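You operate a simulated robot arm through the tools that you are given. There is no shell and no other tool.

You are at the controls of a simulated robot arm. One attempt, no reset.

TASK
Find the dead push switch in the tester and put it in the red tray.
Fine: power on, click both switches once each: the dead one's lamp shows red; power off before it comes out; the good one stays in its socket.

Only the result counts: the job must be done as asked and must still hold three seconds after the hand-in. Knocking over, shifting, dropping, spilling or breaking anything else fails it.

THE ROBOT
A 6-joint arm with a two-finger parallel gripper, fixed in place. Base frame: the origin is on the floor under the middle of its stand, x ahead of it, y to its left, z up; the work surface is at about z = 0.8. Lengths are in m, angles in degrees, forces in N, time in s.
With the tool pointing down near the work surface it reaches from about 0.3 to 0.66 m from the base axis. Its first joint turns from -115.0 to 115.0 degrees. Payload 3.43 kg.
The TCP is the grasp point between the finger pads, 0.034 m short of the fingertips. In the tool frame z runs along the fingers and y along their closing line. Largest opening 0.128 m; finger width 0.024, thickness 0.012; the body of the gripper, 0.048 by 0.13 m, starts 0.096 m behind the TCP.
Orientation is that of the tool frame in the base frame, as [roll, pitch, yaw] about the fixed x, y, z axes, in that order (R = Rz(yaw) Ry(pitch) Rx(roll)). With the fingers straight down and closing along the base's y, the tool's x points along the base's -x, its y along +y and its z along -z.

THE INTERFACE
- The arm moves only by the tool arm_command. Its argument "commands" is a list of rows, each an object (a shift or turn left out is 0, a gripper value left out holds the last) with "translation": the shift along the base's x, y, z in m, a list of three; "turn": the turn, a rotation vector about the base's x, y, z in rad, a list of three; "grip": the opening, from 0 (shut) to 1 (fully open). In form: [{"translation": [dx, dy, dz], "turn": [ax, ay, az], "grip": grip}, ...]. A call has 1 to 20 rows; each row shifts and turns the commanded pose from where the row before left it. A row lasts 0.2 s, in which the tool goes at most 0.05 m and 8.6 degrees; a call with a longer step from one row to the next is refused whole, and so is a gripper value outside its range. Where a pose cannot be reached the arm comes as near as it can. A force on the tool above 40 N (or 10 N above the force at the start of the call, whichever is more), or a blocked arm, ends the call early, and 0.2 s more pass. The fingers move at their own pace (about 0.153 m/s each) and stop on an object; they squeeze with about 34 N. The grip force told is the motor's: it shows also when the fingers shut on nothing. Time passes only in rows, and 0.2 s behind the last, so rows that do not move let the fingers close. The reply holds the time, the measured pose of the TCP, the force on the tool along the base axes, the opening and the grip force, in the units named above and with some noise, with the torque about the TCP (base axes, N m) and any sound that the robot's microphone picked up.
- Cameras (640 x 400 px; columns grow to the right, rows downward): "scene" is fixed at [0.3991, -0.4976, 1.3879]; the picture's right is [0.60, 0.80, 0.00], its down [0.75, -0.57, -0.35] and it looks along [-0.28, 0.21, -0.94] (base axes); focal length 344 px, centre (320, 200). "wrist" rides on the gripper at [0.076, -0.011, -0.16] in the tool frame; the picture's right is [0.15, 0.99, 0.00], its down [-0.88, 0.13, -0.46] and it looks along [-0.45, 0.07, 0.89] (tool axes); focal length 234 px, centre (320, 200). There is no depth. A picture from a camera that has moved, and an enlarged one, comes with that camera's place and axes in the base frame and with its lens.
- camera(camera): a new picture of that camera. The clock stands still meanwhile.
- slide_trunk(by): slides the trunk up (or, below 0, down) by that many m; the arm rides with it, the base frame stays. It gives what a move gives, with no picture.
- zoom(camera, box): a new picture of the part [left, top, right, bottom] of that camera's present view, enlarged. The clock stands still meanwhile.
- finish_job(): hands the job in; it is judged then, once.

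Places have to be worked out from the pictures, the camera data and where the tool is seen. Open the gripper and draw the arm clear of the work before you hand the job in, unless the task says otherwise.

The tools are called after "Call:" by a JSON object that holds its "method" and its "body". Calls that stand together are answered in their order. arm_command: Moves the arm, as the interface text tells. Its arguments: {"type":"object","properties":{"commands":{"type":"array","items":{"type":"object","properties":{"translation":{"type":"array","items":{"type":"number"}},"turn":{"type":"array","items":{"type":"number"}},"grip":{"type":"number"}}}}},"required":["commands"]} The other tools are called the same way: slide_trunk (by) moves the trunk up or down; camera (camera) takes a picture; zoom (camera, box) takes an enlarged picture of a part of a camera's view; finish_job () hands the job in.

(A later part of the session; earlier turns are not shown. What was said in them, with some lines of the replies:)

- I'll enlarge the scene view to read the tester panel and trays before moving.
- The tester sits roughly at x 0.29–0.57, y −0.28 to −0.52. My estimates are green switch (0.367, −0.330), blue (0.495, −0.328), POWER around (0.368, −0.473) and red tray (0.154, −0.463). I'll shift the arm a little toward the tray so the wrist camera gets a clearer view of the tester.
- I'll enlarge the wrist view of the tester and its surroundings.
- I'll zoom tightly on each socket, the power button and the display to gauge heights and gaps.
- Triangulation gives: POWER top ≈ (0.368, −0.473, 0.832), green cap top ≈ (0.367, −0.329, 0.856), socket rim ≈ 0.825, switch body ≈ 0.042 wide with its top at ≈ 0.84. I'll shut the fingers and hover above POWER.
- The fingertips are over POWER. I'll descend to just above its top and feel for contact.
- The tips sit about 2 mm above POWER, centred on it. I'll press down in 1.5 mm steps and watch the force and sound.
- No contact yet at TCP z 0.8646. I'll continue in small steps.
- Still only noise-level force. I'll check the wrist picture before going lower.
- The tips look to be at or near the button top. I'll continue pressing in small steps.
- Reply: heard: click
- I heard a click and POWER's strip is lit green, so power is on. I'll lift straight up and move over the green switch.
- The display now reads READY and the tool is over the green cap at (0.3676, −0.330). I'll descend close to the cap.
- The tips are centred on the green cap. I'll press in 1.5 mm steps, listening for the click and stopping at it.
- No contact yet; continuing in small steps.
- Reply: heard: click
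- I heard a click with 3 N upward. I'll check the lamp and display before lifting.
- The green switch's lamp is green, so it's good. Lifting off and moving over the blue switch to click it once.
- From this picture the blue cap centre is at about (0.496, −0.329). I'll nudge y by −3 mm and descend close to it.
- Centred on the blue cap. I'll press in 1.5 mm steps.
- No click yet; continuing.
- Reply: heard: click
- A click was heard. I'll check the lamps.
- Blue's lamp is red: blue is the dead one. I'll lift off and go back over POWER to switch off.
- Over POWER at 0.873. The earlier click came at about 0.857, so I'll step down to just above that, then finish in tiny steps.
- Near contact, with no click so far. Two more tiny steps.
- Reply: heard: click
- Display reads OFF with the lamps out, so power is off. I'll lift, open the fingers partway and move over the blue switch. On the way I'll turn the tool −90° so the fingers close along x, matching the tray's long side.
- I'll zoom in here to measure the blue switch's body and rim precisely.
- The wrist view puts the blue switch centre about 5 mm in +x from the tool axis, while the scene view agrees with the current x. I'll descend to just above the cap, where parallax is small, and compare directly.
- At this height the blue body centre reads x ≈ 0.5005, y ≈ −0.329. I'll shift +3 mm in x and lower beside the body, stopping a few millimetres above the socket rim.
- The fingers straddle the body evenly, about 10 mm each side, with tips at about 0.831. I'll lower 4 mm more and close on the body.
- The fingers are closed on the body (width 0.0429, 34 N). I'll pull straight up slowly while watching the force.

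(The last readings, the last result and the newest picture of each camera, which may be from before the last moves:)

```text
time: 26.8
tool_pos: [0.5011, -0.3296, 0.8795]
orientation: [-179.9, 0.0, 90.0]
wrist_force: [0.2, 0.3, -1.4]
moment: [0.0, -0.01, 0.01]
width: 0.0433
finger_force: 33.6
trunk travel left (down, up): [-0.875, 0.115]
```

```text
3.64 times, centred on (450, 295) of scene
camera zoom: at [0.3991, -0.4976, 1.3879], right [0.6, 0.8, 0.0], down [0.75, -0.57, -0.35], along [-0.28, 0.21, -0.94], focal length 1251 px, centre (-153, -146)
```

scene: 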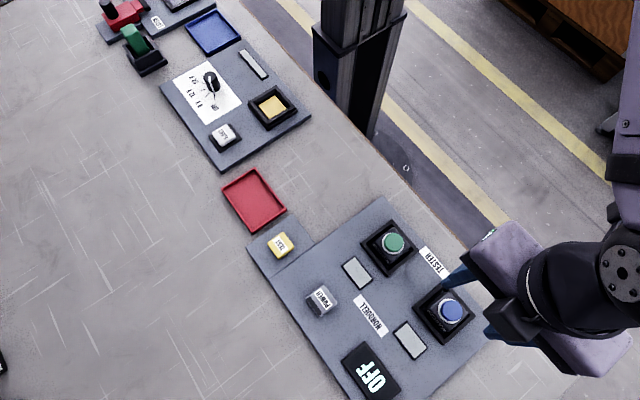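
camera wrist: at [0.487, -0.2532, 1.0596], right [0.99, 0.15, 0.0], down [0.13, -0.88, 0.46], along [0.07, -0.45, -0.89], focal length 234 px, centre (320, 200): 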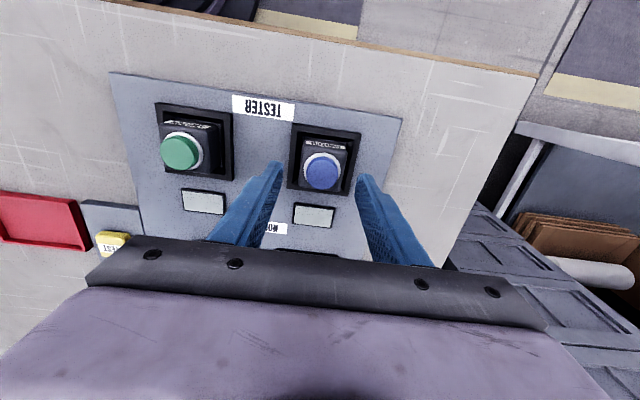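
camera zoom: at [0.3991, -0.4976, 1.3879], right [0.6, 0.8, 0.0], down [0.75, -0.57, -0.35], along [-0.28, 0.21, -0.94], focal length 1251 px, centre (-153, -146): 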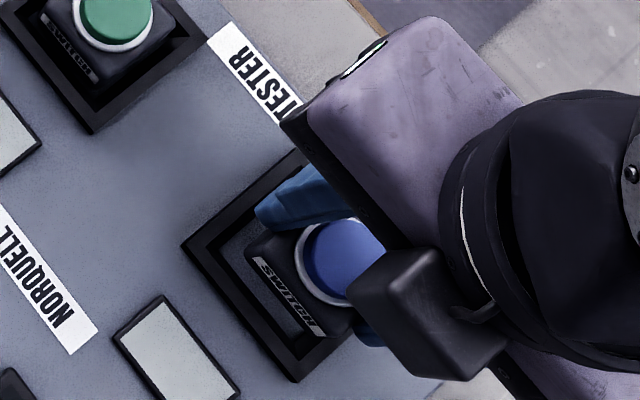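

The switch is rising cleanly with the gripper. I'll lift well clear and then carry it over toward the red tray.

Call:
{"method": "arm_command", "body": {"commands": [{"translation": [0, 0, 0.02]}, {"translation": [0, 0, 0.03]}, {"translation": [0, 0, 0.035]}, {"translation": [0, 0, 0.035]}, {}]}}

Call:
{"method": "camera", "body": {"camera": "wrist"}}

Call:
{"method": "camera", "body": {"camera": "scene"}}

```text
time: 28.0
tool_pos: [0.5035, -0.3302, 0.9997]
orientation: [179.9, 0.0, 90.0]
wrist_force: [-0.6, 0.1, 0.0]
moment: [0.0, -0.01, 0.01]
width: 0.0432
finger_force: 34.3
trunk travel left (down, up): [-0.875, 0.115]
```

```text
taken
camera wrist: at [0.4928, -0.2543, 1.1583], right [0.99, 0.15, 0.0], down [0.13, -0.88, 0.46], along [0.07, -0.45, -0.89], focal length 234 px, centre (320, 200)
```

wrist: 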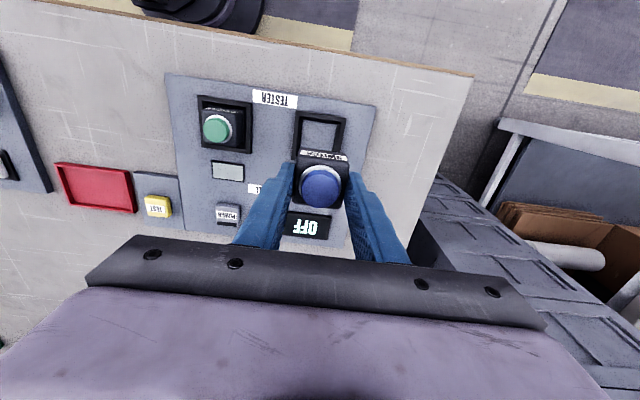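

```text
taken
```

scene: 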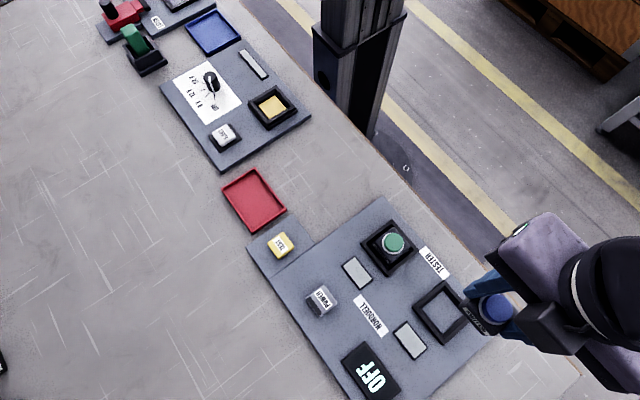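

The switch is fully out and held level. I'll carry it over to above the red tray.

Call:
{"method": "arm_command", "body": {"commands": [{"translation": [-0.02, -0.0076, 0]}, {"translation": [-0.034, -0.0129, 0]}, {"translation": [-0.0384, -0.0146, 0]}, {"translation": [-0.0384, -0.0146, 0]}, {"translation": [-0.0384, -0.0146, 0]}, {"translation": [-0.0384, -0.0146, 0]}, {"translation": [-0.0384, -0.0146, 0]}, {"translation": [-0.0384, -0.0146, 0]}, {"translation": [-0.034, -0.0129, 0]}, {"translation": [-0.026, -0.0097, 0]}, {}]}}

Call:
{"method": "camera", "body": {"camera": "wrist"}}

Call:
{"method": "camera", "body": {"camera": "scene"}}

```text
time: 30.4
tool_pos: [0.159, -0.4584, 0.9979]
orientation: [-180.0, 0.0, 89.9]
wrist_force: [-0.6, -0.1, -1.5]
moment: [-0.03, 0.0, -0.02]
width: 0.043
finger_force: 34.1
trunk travel left (down, up): [-0.875, 0.115]
```

```text
taken
camera wrist: at [0.1476, -0.3846, 1.1587], right [0.99, 0.15, 0.0], down [0.13, -0.88, 0.46], along [0.07, -0.45, -0.89], focal length 234 px, centre (320, 200)
```

wrist: 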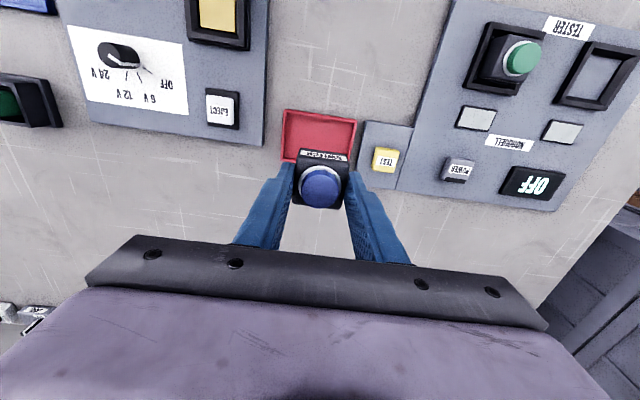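

```text
taken
```

scene: 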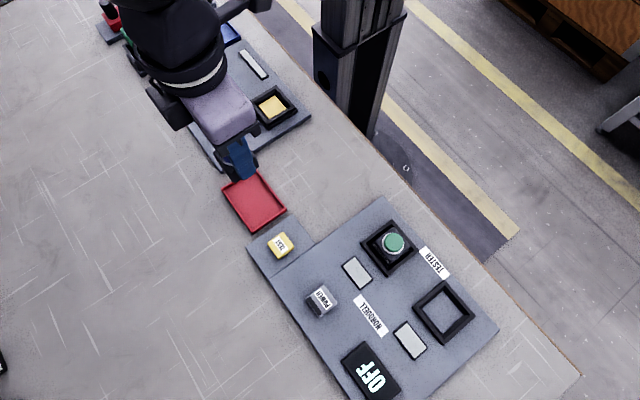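

The tray is below. I'll zoom for its exact edges before lowering.

Call:
{"method": "zoom", "body": {"camera": "wrist", "box": [250, 90, 390, 220]}}

Call:
{"method": "zoom", "body": {"camera": "scene", "box": [200, 130, 310, 250]}}

```text
3.08 times, centred on (320, 155) of wrist
camera zoom: at [0.1476, -0.3846, 1.1587], right [0.99, 0.15, 0.0], down [0.13, -0.88, 0.46], along [0.07, -0.45, -0.89], focal length 720 px, centre (320, 338)
```

zoom: 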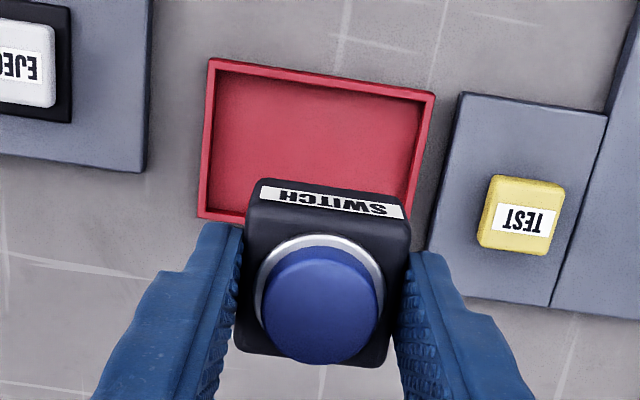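

```text
3.33 times, centred on (255, 190) of scene
camera zoom: at [0.3991, -0.4976, 1.3879], right [0.6, 0.8, 0.0], down [0.75, -0.57, -0.35], along [-0.28, 0.21, -0.94], focal length 1147 px, centre (537, 233)
```

zoom: 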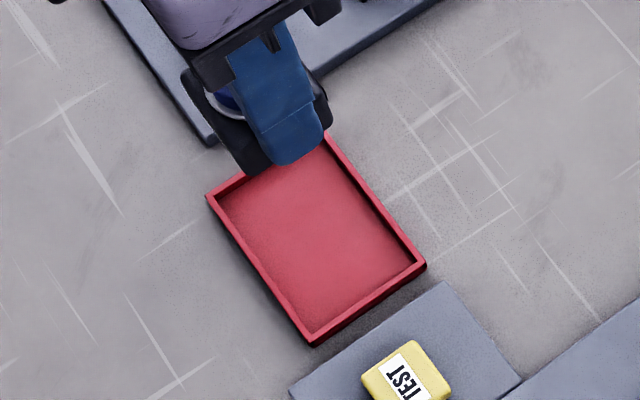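

The tray's centre is near (0.1555, −0.465), size about 0.105 × 0.075. I'll nudge over the centre and lower to a couple of centimetres above its floor.

Call:
{"method": "arm_command", "body": {"commands": [{"translation": [-0.003, -0.0045, -0.01]}, {"translation": [0, 0, -0.03]}, {"translation": [0, 0, -0.03]}, {"translation": [0, 0, -0.025]}, {"translation": [0, 0, -0.015]}, {}]}}

Call:
{"method": "camera", "body": {"camera": "wrist"}}

Call:
{"method": "zoom", "body": {"camera": "scene", "box": [200, 130, 310, 250]}}

Call:
{"method": "zoom", "body": {"camera": "wrist", "box": [240, 90, 400, 230]}}

```text
time: 31.8
tool_pos: [0.1541, -0.4646, 0.8879]
orientation: [-180.0, -0.1, 90.0]
wrist_force: [-0.2, 1.0, -0.9]
moment: [0.02, 0.0, 0.01]
width: 0.0428
finger_force: 33.8
trunk travel left (down, up): [-0.875, 0.115]
```

```text
taken
camera wrist: at [0.1431, -0.3886, 1.0483], right [0.99, 0.15, 0.0], down [0.13, -0.88, 0.46], along [0.07, -0.45, -0.89], focal length 234 px, centre (320, 200)
```

wrist: 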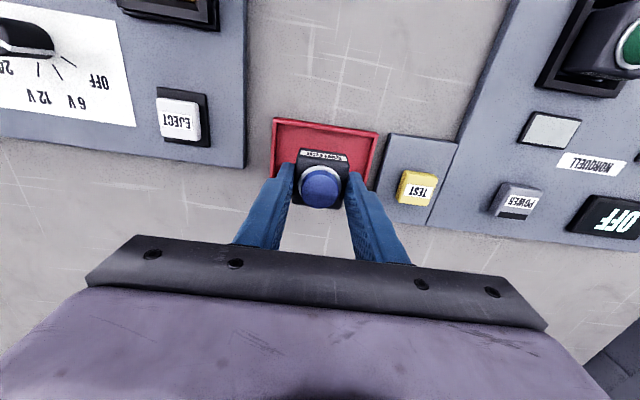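

```text
3.33 times, centred on (255, 190) of scene
camera zoom: at [0.3991, -0.4976, 1.3879], right [0.6, 0.8, 0.0], down [0.75, -0.57, -0.35], along [-0.28, 0.21, -0.94], focal length 1147 px, centre (537, 233)
```

zoom: 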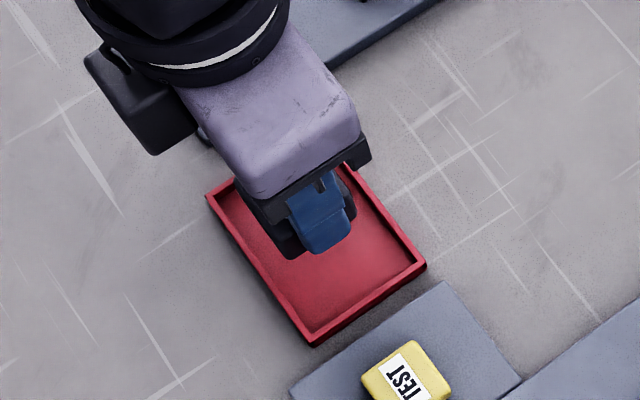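

```text
2.86 times, centred on (320, 160) of wrist
camera zoom: at [0.1431, -0.3886, 1.0483], right [0.99, 0.15, 0.0], down [0.13, -0.88, 0.46], along [0.07, -0.45, -0.89], focal length 669 px, centre (320, 314)
```

zoom: 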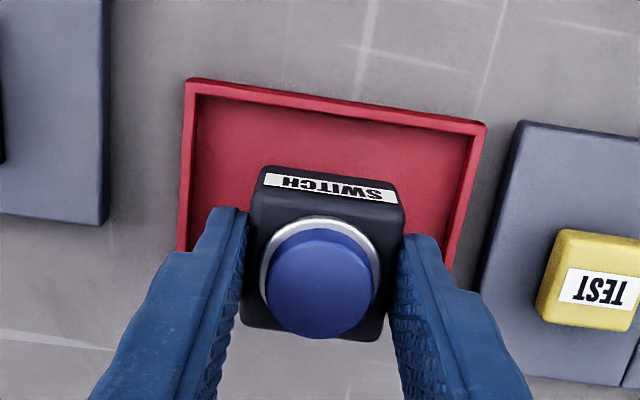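

The switch is centred over the tray with clearance on all sides. I'll lower it, then feel for the floor in small steps.

Call:
{"method": "arm_command", "body": {"commands": [{"translation": [0, 0.001, -0.01]}, {"translation": [0, 0, -0.008]}, {"translation": [0, 0, -0.004]}, {"translation": [0, 0, -0.002]}, {}]}}

Call:
{"method": "zoom", "body": {"camera": "wrist", "box": [240, 90, 400, 230]}}

Call:
{"method": "zoom", "body": {"camera": "scene", "box": [200, 130, 310, 250]}}

```text
time: 33.0
tool_pos: [0.1543, -0.4645, 0.8638]
orientation: [179.9, -0.1, 90.0]
wrist_force: [0.3, 0.0, -1.4]
moment: [-0.02, 0.01, -0.03]
width: 0.0431
finger_force: 34.0
trunk travel left (down, up): [-0.875, 0.115]
```

```text
2.86 times, centred on (320, 160) of wrist
camera zoom: at [0.1434, -0.3879, 1.0249], right [0.99, 0.15, 0.0], down [0.13, -0.88, 0.46], along [0.07, -0.45, -0.89], focal length 669 px, centre (320, 314)
```

zoom: 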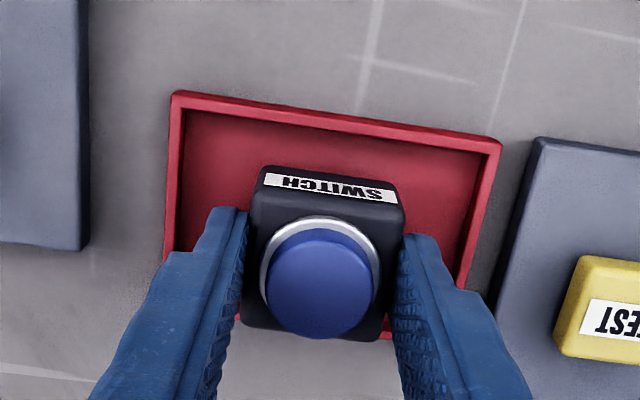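

```text
3.33 times, centred on (255, 190) of scene
camera zoom: at [0.3991, -0.4976, 1.3879], right [0.6, 0.8, 0.0], down [0.75, -0.57, -0.35], along [-0.28, 0.21, -0.94], focal length 1147 px, centre (537, 233)
```

zoom: 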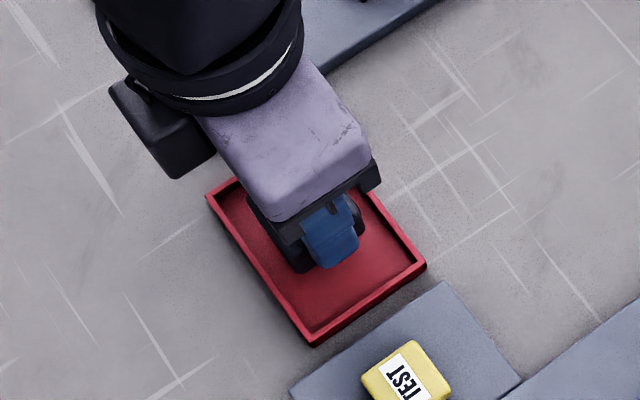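

No contact yet at 0.864. Lowering in 1.5 mm steps.

Call:
{"method": "arm_command", "body": {"commands": [{"translation": [0, 0, -0.0015]}, {"translation": [0, 0, -0.0015]}, {"translation": [0, 0, -0.0015]}]}}

```text
time: 33.8
tool_pos: [0.1543, -0.4624, 0.8593]
orientation: [180.0, -0.1, 90.0]
wrist_force: [0.5, -0.3, -0.5]
moment: [-0.01, 0.02, 0.02]
width: 0.0429
finger_force: 34.6
trunk travel left (down, up): [-0.875, 0.115]
```

Still free. Three more small steps.

Call:
{"method": "arm_command", "body": {"commands": [{"translation": [0, 0, -0.0015]}, {"translation": [0, 0, -0.0015]}]}}

```text
time: 34.4
tool_pos: [0.1544, -0.4638, 0.8586]
orientation: [180.0, 0.1, 90.1]
wrist_force: [0.3, 0.0, -0.3]
moment: [0.03, 0.0, -0.03]
width: 0.0429
finger_force: 34.5
trunk travel left (down, up): [-0.875, 0.115]
```

No contact reading yet; stepping down 1 mm at a time.

Call:
{"method": "arm_command", "body": {"commands": [{"translation": [0, 0, -0.001]}, {"translation": [0, 0, -0.001]}]}}

Call:
{"method": "zoom", "body": {"camera": "wrist", "box": [260, 100, 380, 220]}}

Call:
{"method": "zoom", "body": {"camera": "scene", "box": [220, 160, 290, 235]}}

```text
time: 35.0
tool_pos: [0.1536, -0.4636, 0.856]
orientation: [179.9, 0.0, 90.1]
wrist_force: [-0.1, 0.3, -0.8]
moment: [-0.01, 0.0, -0.02]
width: 0.0433
finger_force: 34.1
trunk travel left (down, up): [-0.875, 0.115]
```

```text
3.33 times, centred on (320, 160) of wrist
camera zoom: at [0.1437, -0.3879, 1.0159], right [0.99, 0.15, 0.0], down [0.13, -0.88, 0.46], along [0.07, -0.45, -0.89], focal length 781 px, centre (320, 333)
```

zoom: 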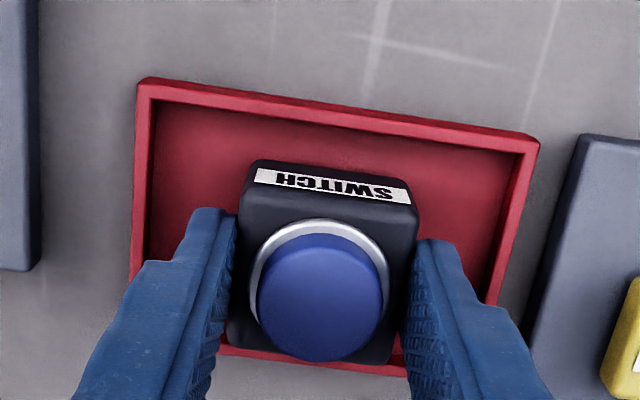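

```text
5.33 times, centred on (255, 198) of scene
camera zoom: at [0.3991, -0.4976, 1.3879], right [0.6, 0.8, 0.0], down [0.75, -0.57, -0.35], along [-0.28, 0.21, -0.94], focal length 1835 px, centre (667, 213)
```

zoom: 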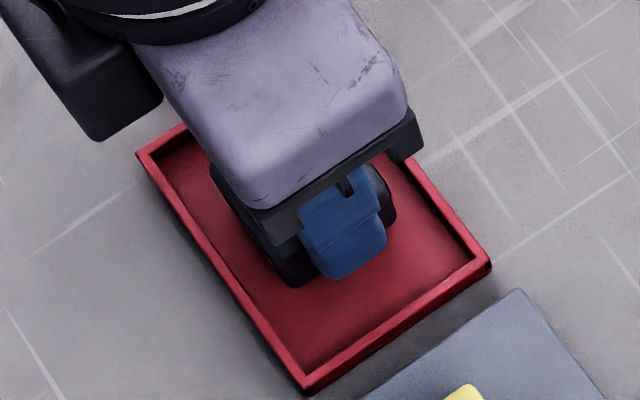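

The body is inside the tray walls, with no contact yet. I'll keep lowering 1 mm at a time.

Call:
{"method": "arm_command", "body": {"commands": [{"translation": [0, 0, -0.001]}, {"translation": [0, 0, -0.001]}]}}

```text
time: 35.6
tool_pos: [0.1535, -0.4629, 0.8541]
orientation: [179.9, 0.1, 90.0]
wrist_force: [-0.1, 0.1, -1.1]
moment: [0.0, -0.02, 0.01]
width: 0.043
finger_force: 34.4
trunk travel left (down, up): [-0.875, 0.115]
```

Still free at 0.854. Continuing.

Call:
{"method": "arm_command", "body": {"commands": [{"translation": [0, 0, -0.001]}, {"translation": [0, 0, -0.001]}]}}

```text
time: 36.2
tool_pos: [0.1535, -0.4633, 0.8535]
orientation: [180.0, 0.1, 90.0]
wrist_force: [-1.8, 2.7, 12.4]
moment: [0.29, 0.13, 0.0]
width: 0.043
finger_force: 33.3
trunk travel left (down, up): [-0.875, 0.115]
```

Contact with the tray floor at 12 N. I'll ease back up slightly, then open the fingers gently.

Call:
{"method": "arm_command", "body": {"commands": [{"translation": [0, 0, 0.0008]}, {}]}}

```text
time: 36.8
tool_pos: [0.1545, -0.4633, 0.8533]
orientation: [179.9, 0.0, 90.0]
wrist_force: [-1.7, 1.0, 12.1]
moment: [0.17, 0.12, -0.03]
width: 0.0427
finger_force: 34.2
trunk travel left (down, up): [-0.875, 0.115]
```

Still about 12 N; easing up a bit more.

Call:
{"method": "arm_command", "body": {"commands": [{"translation": [0, 0, 0.0007]}, {}]}}

```text
time: 37.4
tool_pos: [0.1533, -0.4638, 0.8528]
orientation: [180.0, 0.2, 90.0]
wrist_force: [0.5, -1.1, 5.9]
moment: [-0.05, 0.02, 0.01]
width: 0.0429
finger_force: 33.8
trunk travel left (down, up): [-0.875, 0.115]
```

Down to 6 N, so the switch rests on the floor with light load. Opening the fingers gradually.

Call:
{"method": "arm_command", "body": {"commands": [{"translation": [0, 0, 0.0004]}, {"grip": 0.36}, {"grip": 0.4}, {"grip": 0.45}, {"grip": 0.5}, {}]}}

Call:
{"method": "zoom", "body": {"camera": "wrist", "box": [260, 100, 380, 220]}}

Call:
{"method": "zoom", "body": {"camera": "scene", "box": [220, 160, 290, 235]}}

```text
time: 38.8
tool_pos: [0.1544, -0.4644, 0.8527]
orientation: [180.0, 0.0, 90.0]
wrist_force: [-1.0, 0.4, 0.3]
moment: [-0.05, 0.03, -0.01]
width: 0.064
finger_force: 0.0
trunk travel left (down, up): [-0.875, 0.115]
```

```text
3.33 times, centred on (320, 160) of wrist
camera zoom: at [0.1435, -0.388, 1.0139], right [0.99, 0.15, 0.0], down [0.13, -0.88, 0.46], along [0.07, -0.45, -0.89], focal length 781 px, centre (320, 333)
```

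zoom: 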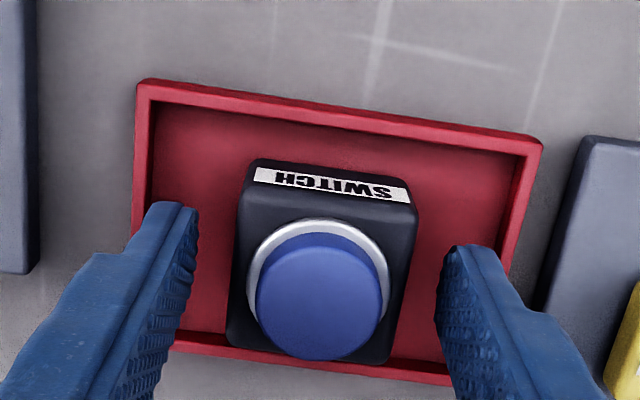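

```text
5.33 times, centred on (255, 198) of scene
camera zoom: at [0.3991, -0.4976, 1.3879], right [0.6, 0.8, 0.0], down [0.75, -0.57, -0.35], along [-0.28, 0.21, -0.94], focal length 1835 px, centre (667, 213)
```

zoom: 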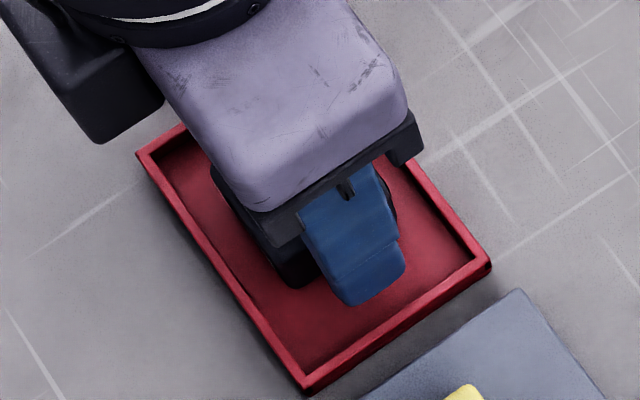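

The switch stands in the tray and the fingers are free of it. I'll raise the arm straight up and clear.

Call:
{"method": "arm_command", "body": {"commands": [{"translation": [0, 0, 0.01]}, {"translation": [0, 0, 0.025]}, {"translation": [0, 0, 0.04]}, {"translation": [0, 0, 0.045]}, {"translation": [0, 0, 0.045]}, {"translation": [0, 0, 0.045]}, {"translation": [0.02, 0.03, 0.02]}, {"translation": [0.02, 0.03, 0.02]}, {"translation": [0.02, 0.03, 0.0]}, {"translation": [0.02, 0.03, 0.0]}, {"translation": [0.02, 0.03, 0.0], "grip": 1}, {}]}}

Call:
{"method": "camera", "body": {"camera": "scene"}}

Call:
{"method": "camera", "body": {"camera": "wrist"}}

```text
time: 41.4
tool_pos: [0.2562, -0.3139, 1.102]
orientation: [180.0, 0.0, 90.0]
wrist_force: [-0.2, -0.7, 0.2]
moment: [0.01, 0.03, 0.0]
width: 0.1279
finger_force: 0.1
trunk travel left (down, up): [-0.875, 0.115]
```

```text
taken
```

scene: 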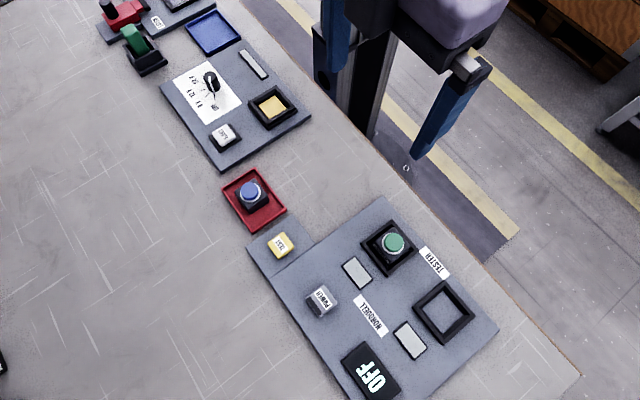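

```text
taken
camera wrist: at [0.2453, -0.2385, 1.262], right [0.99, 0.15, 0.0], down [0.13, -0.88, 0.46], along [0.07, -0.45, -0.89], focal length 234 px, centre (320, 200)
```

wrist: 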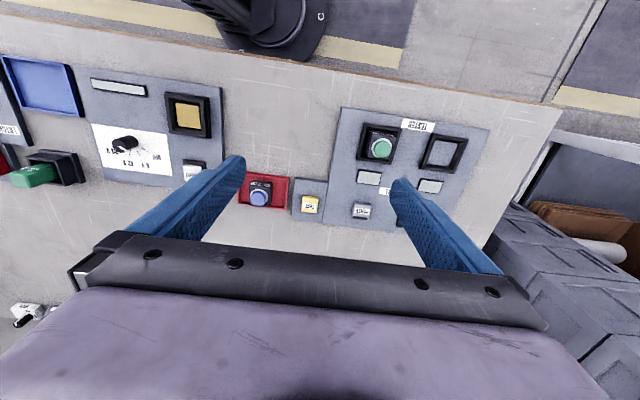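

Everything checks out: the blue (dead) switch is upright in the red tray and the green one is still in its socket. The display reads OFF, nothing else has moved, and the gripper is open and clear. Handing in the job.

Call:
{"method": "finish_job", "body": {}}

```text
The job is handed in.
```

The dead switch was the blue one. It is now in the red tray, and I've handed the job in.

- **Test:** I switched the tester on and clicked each switch once. The green switch's lamp showed green and the blue switch's lamp showed red.
- **Removal:** I switched the tester off, and the display read OFF before the blue switch came out.
- **End state:** The blue switch stands upright in the red tray and the good green switch is still in its socket. In the last pictures nothing else had moved, and the gripper was open and clear of the work.

The hand-in was accepted, but no verdict came back.
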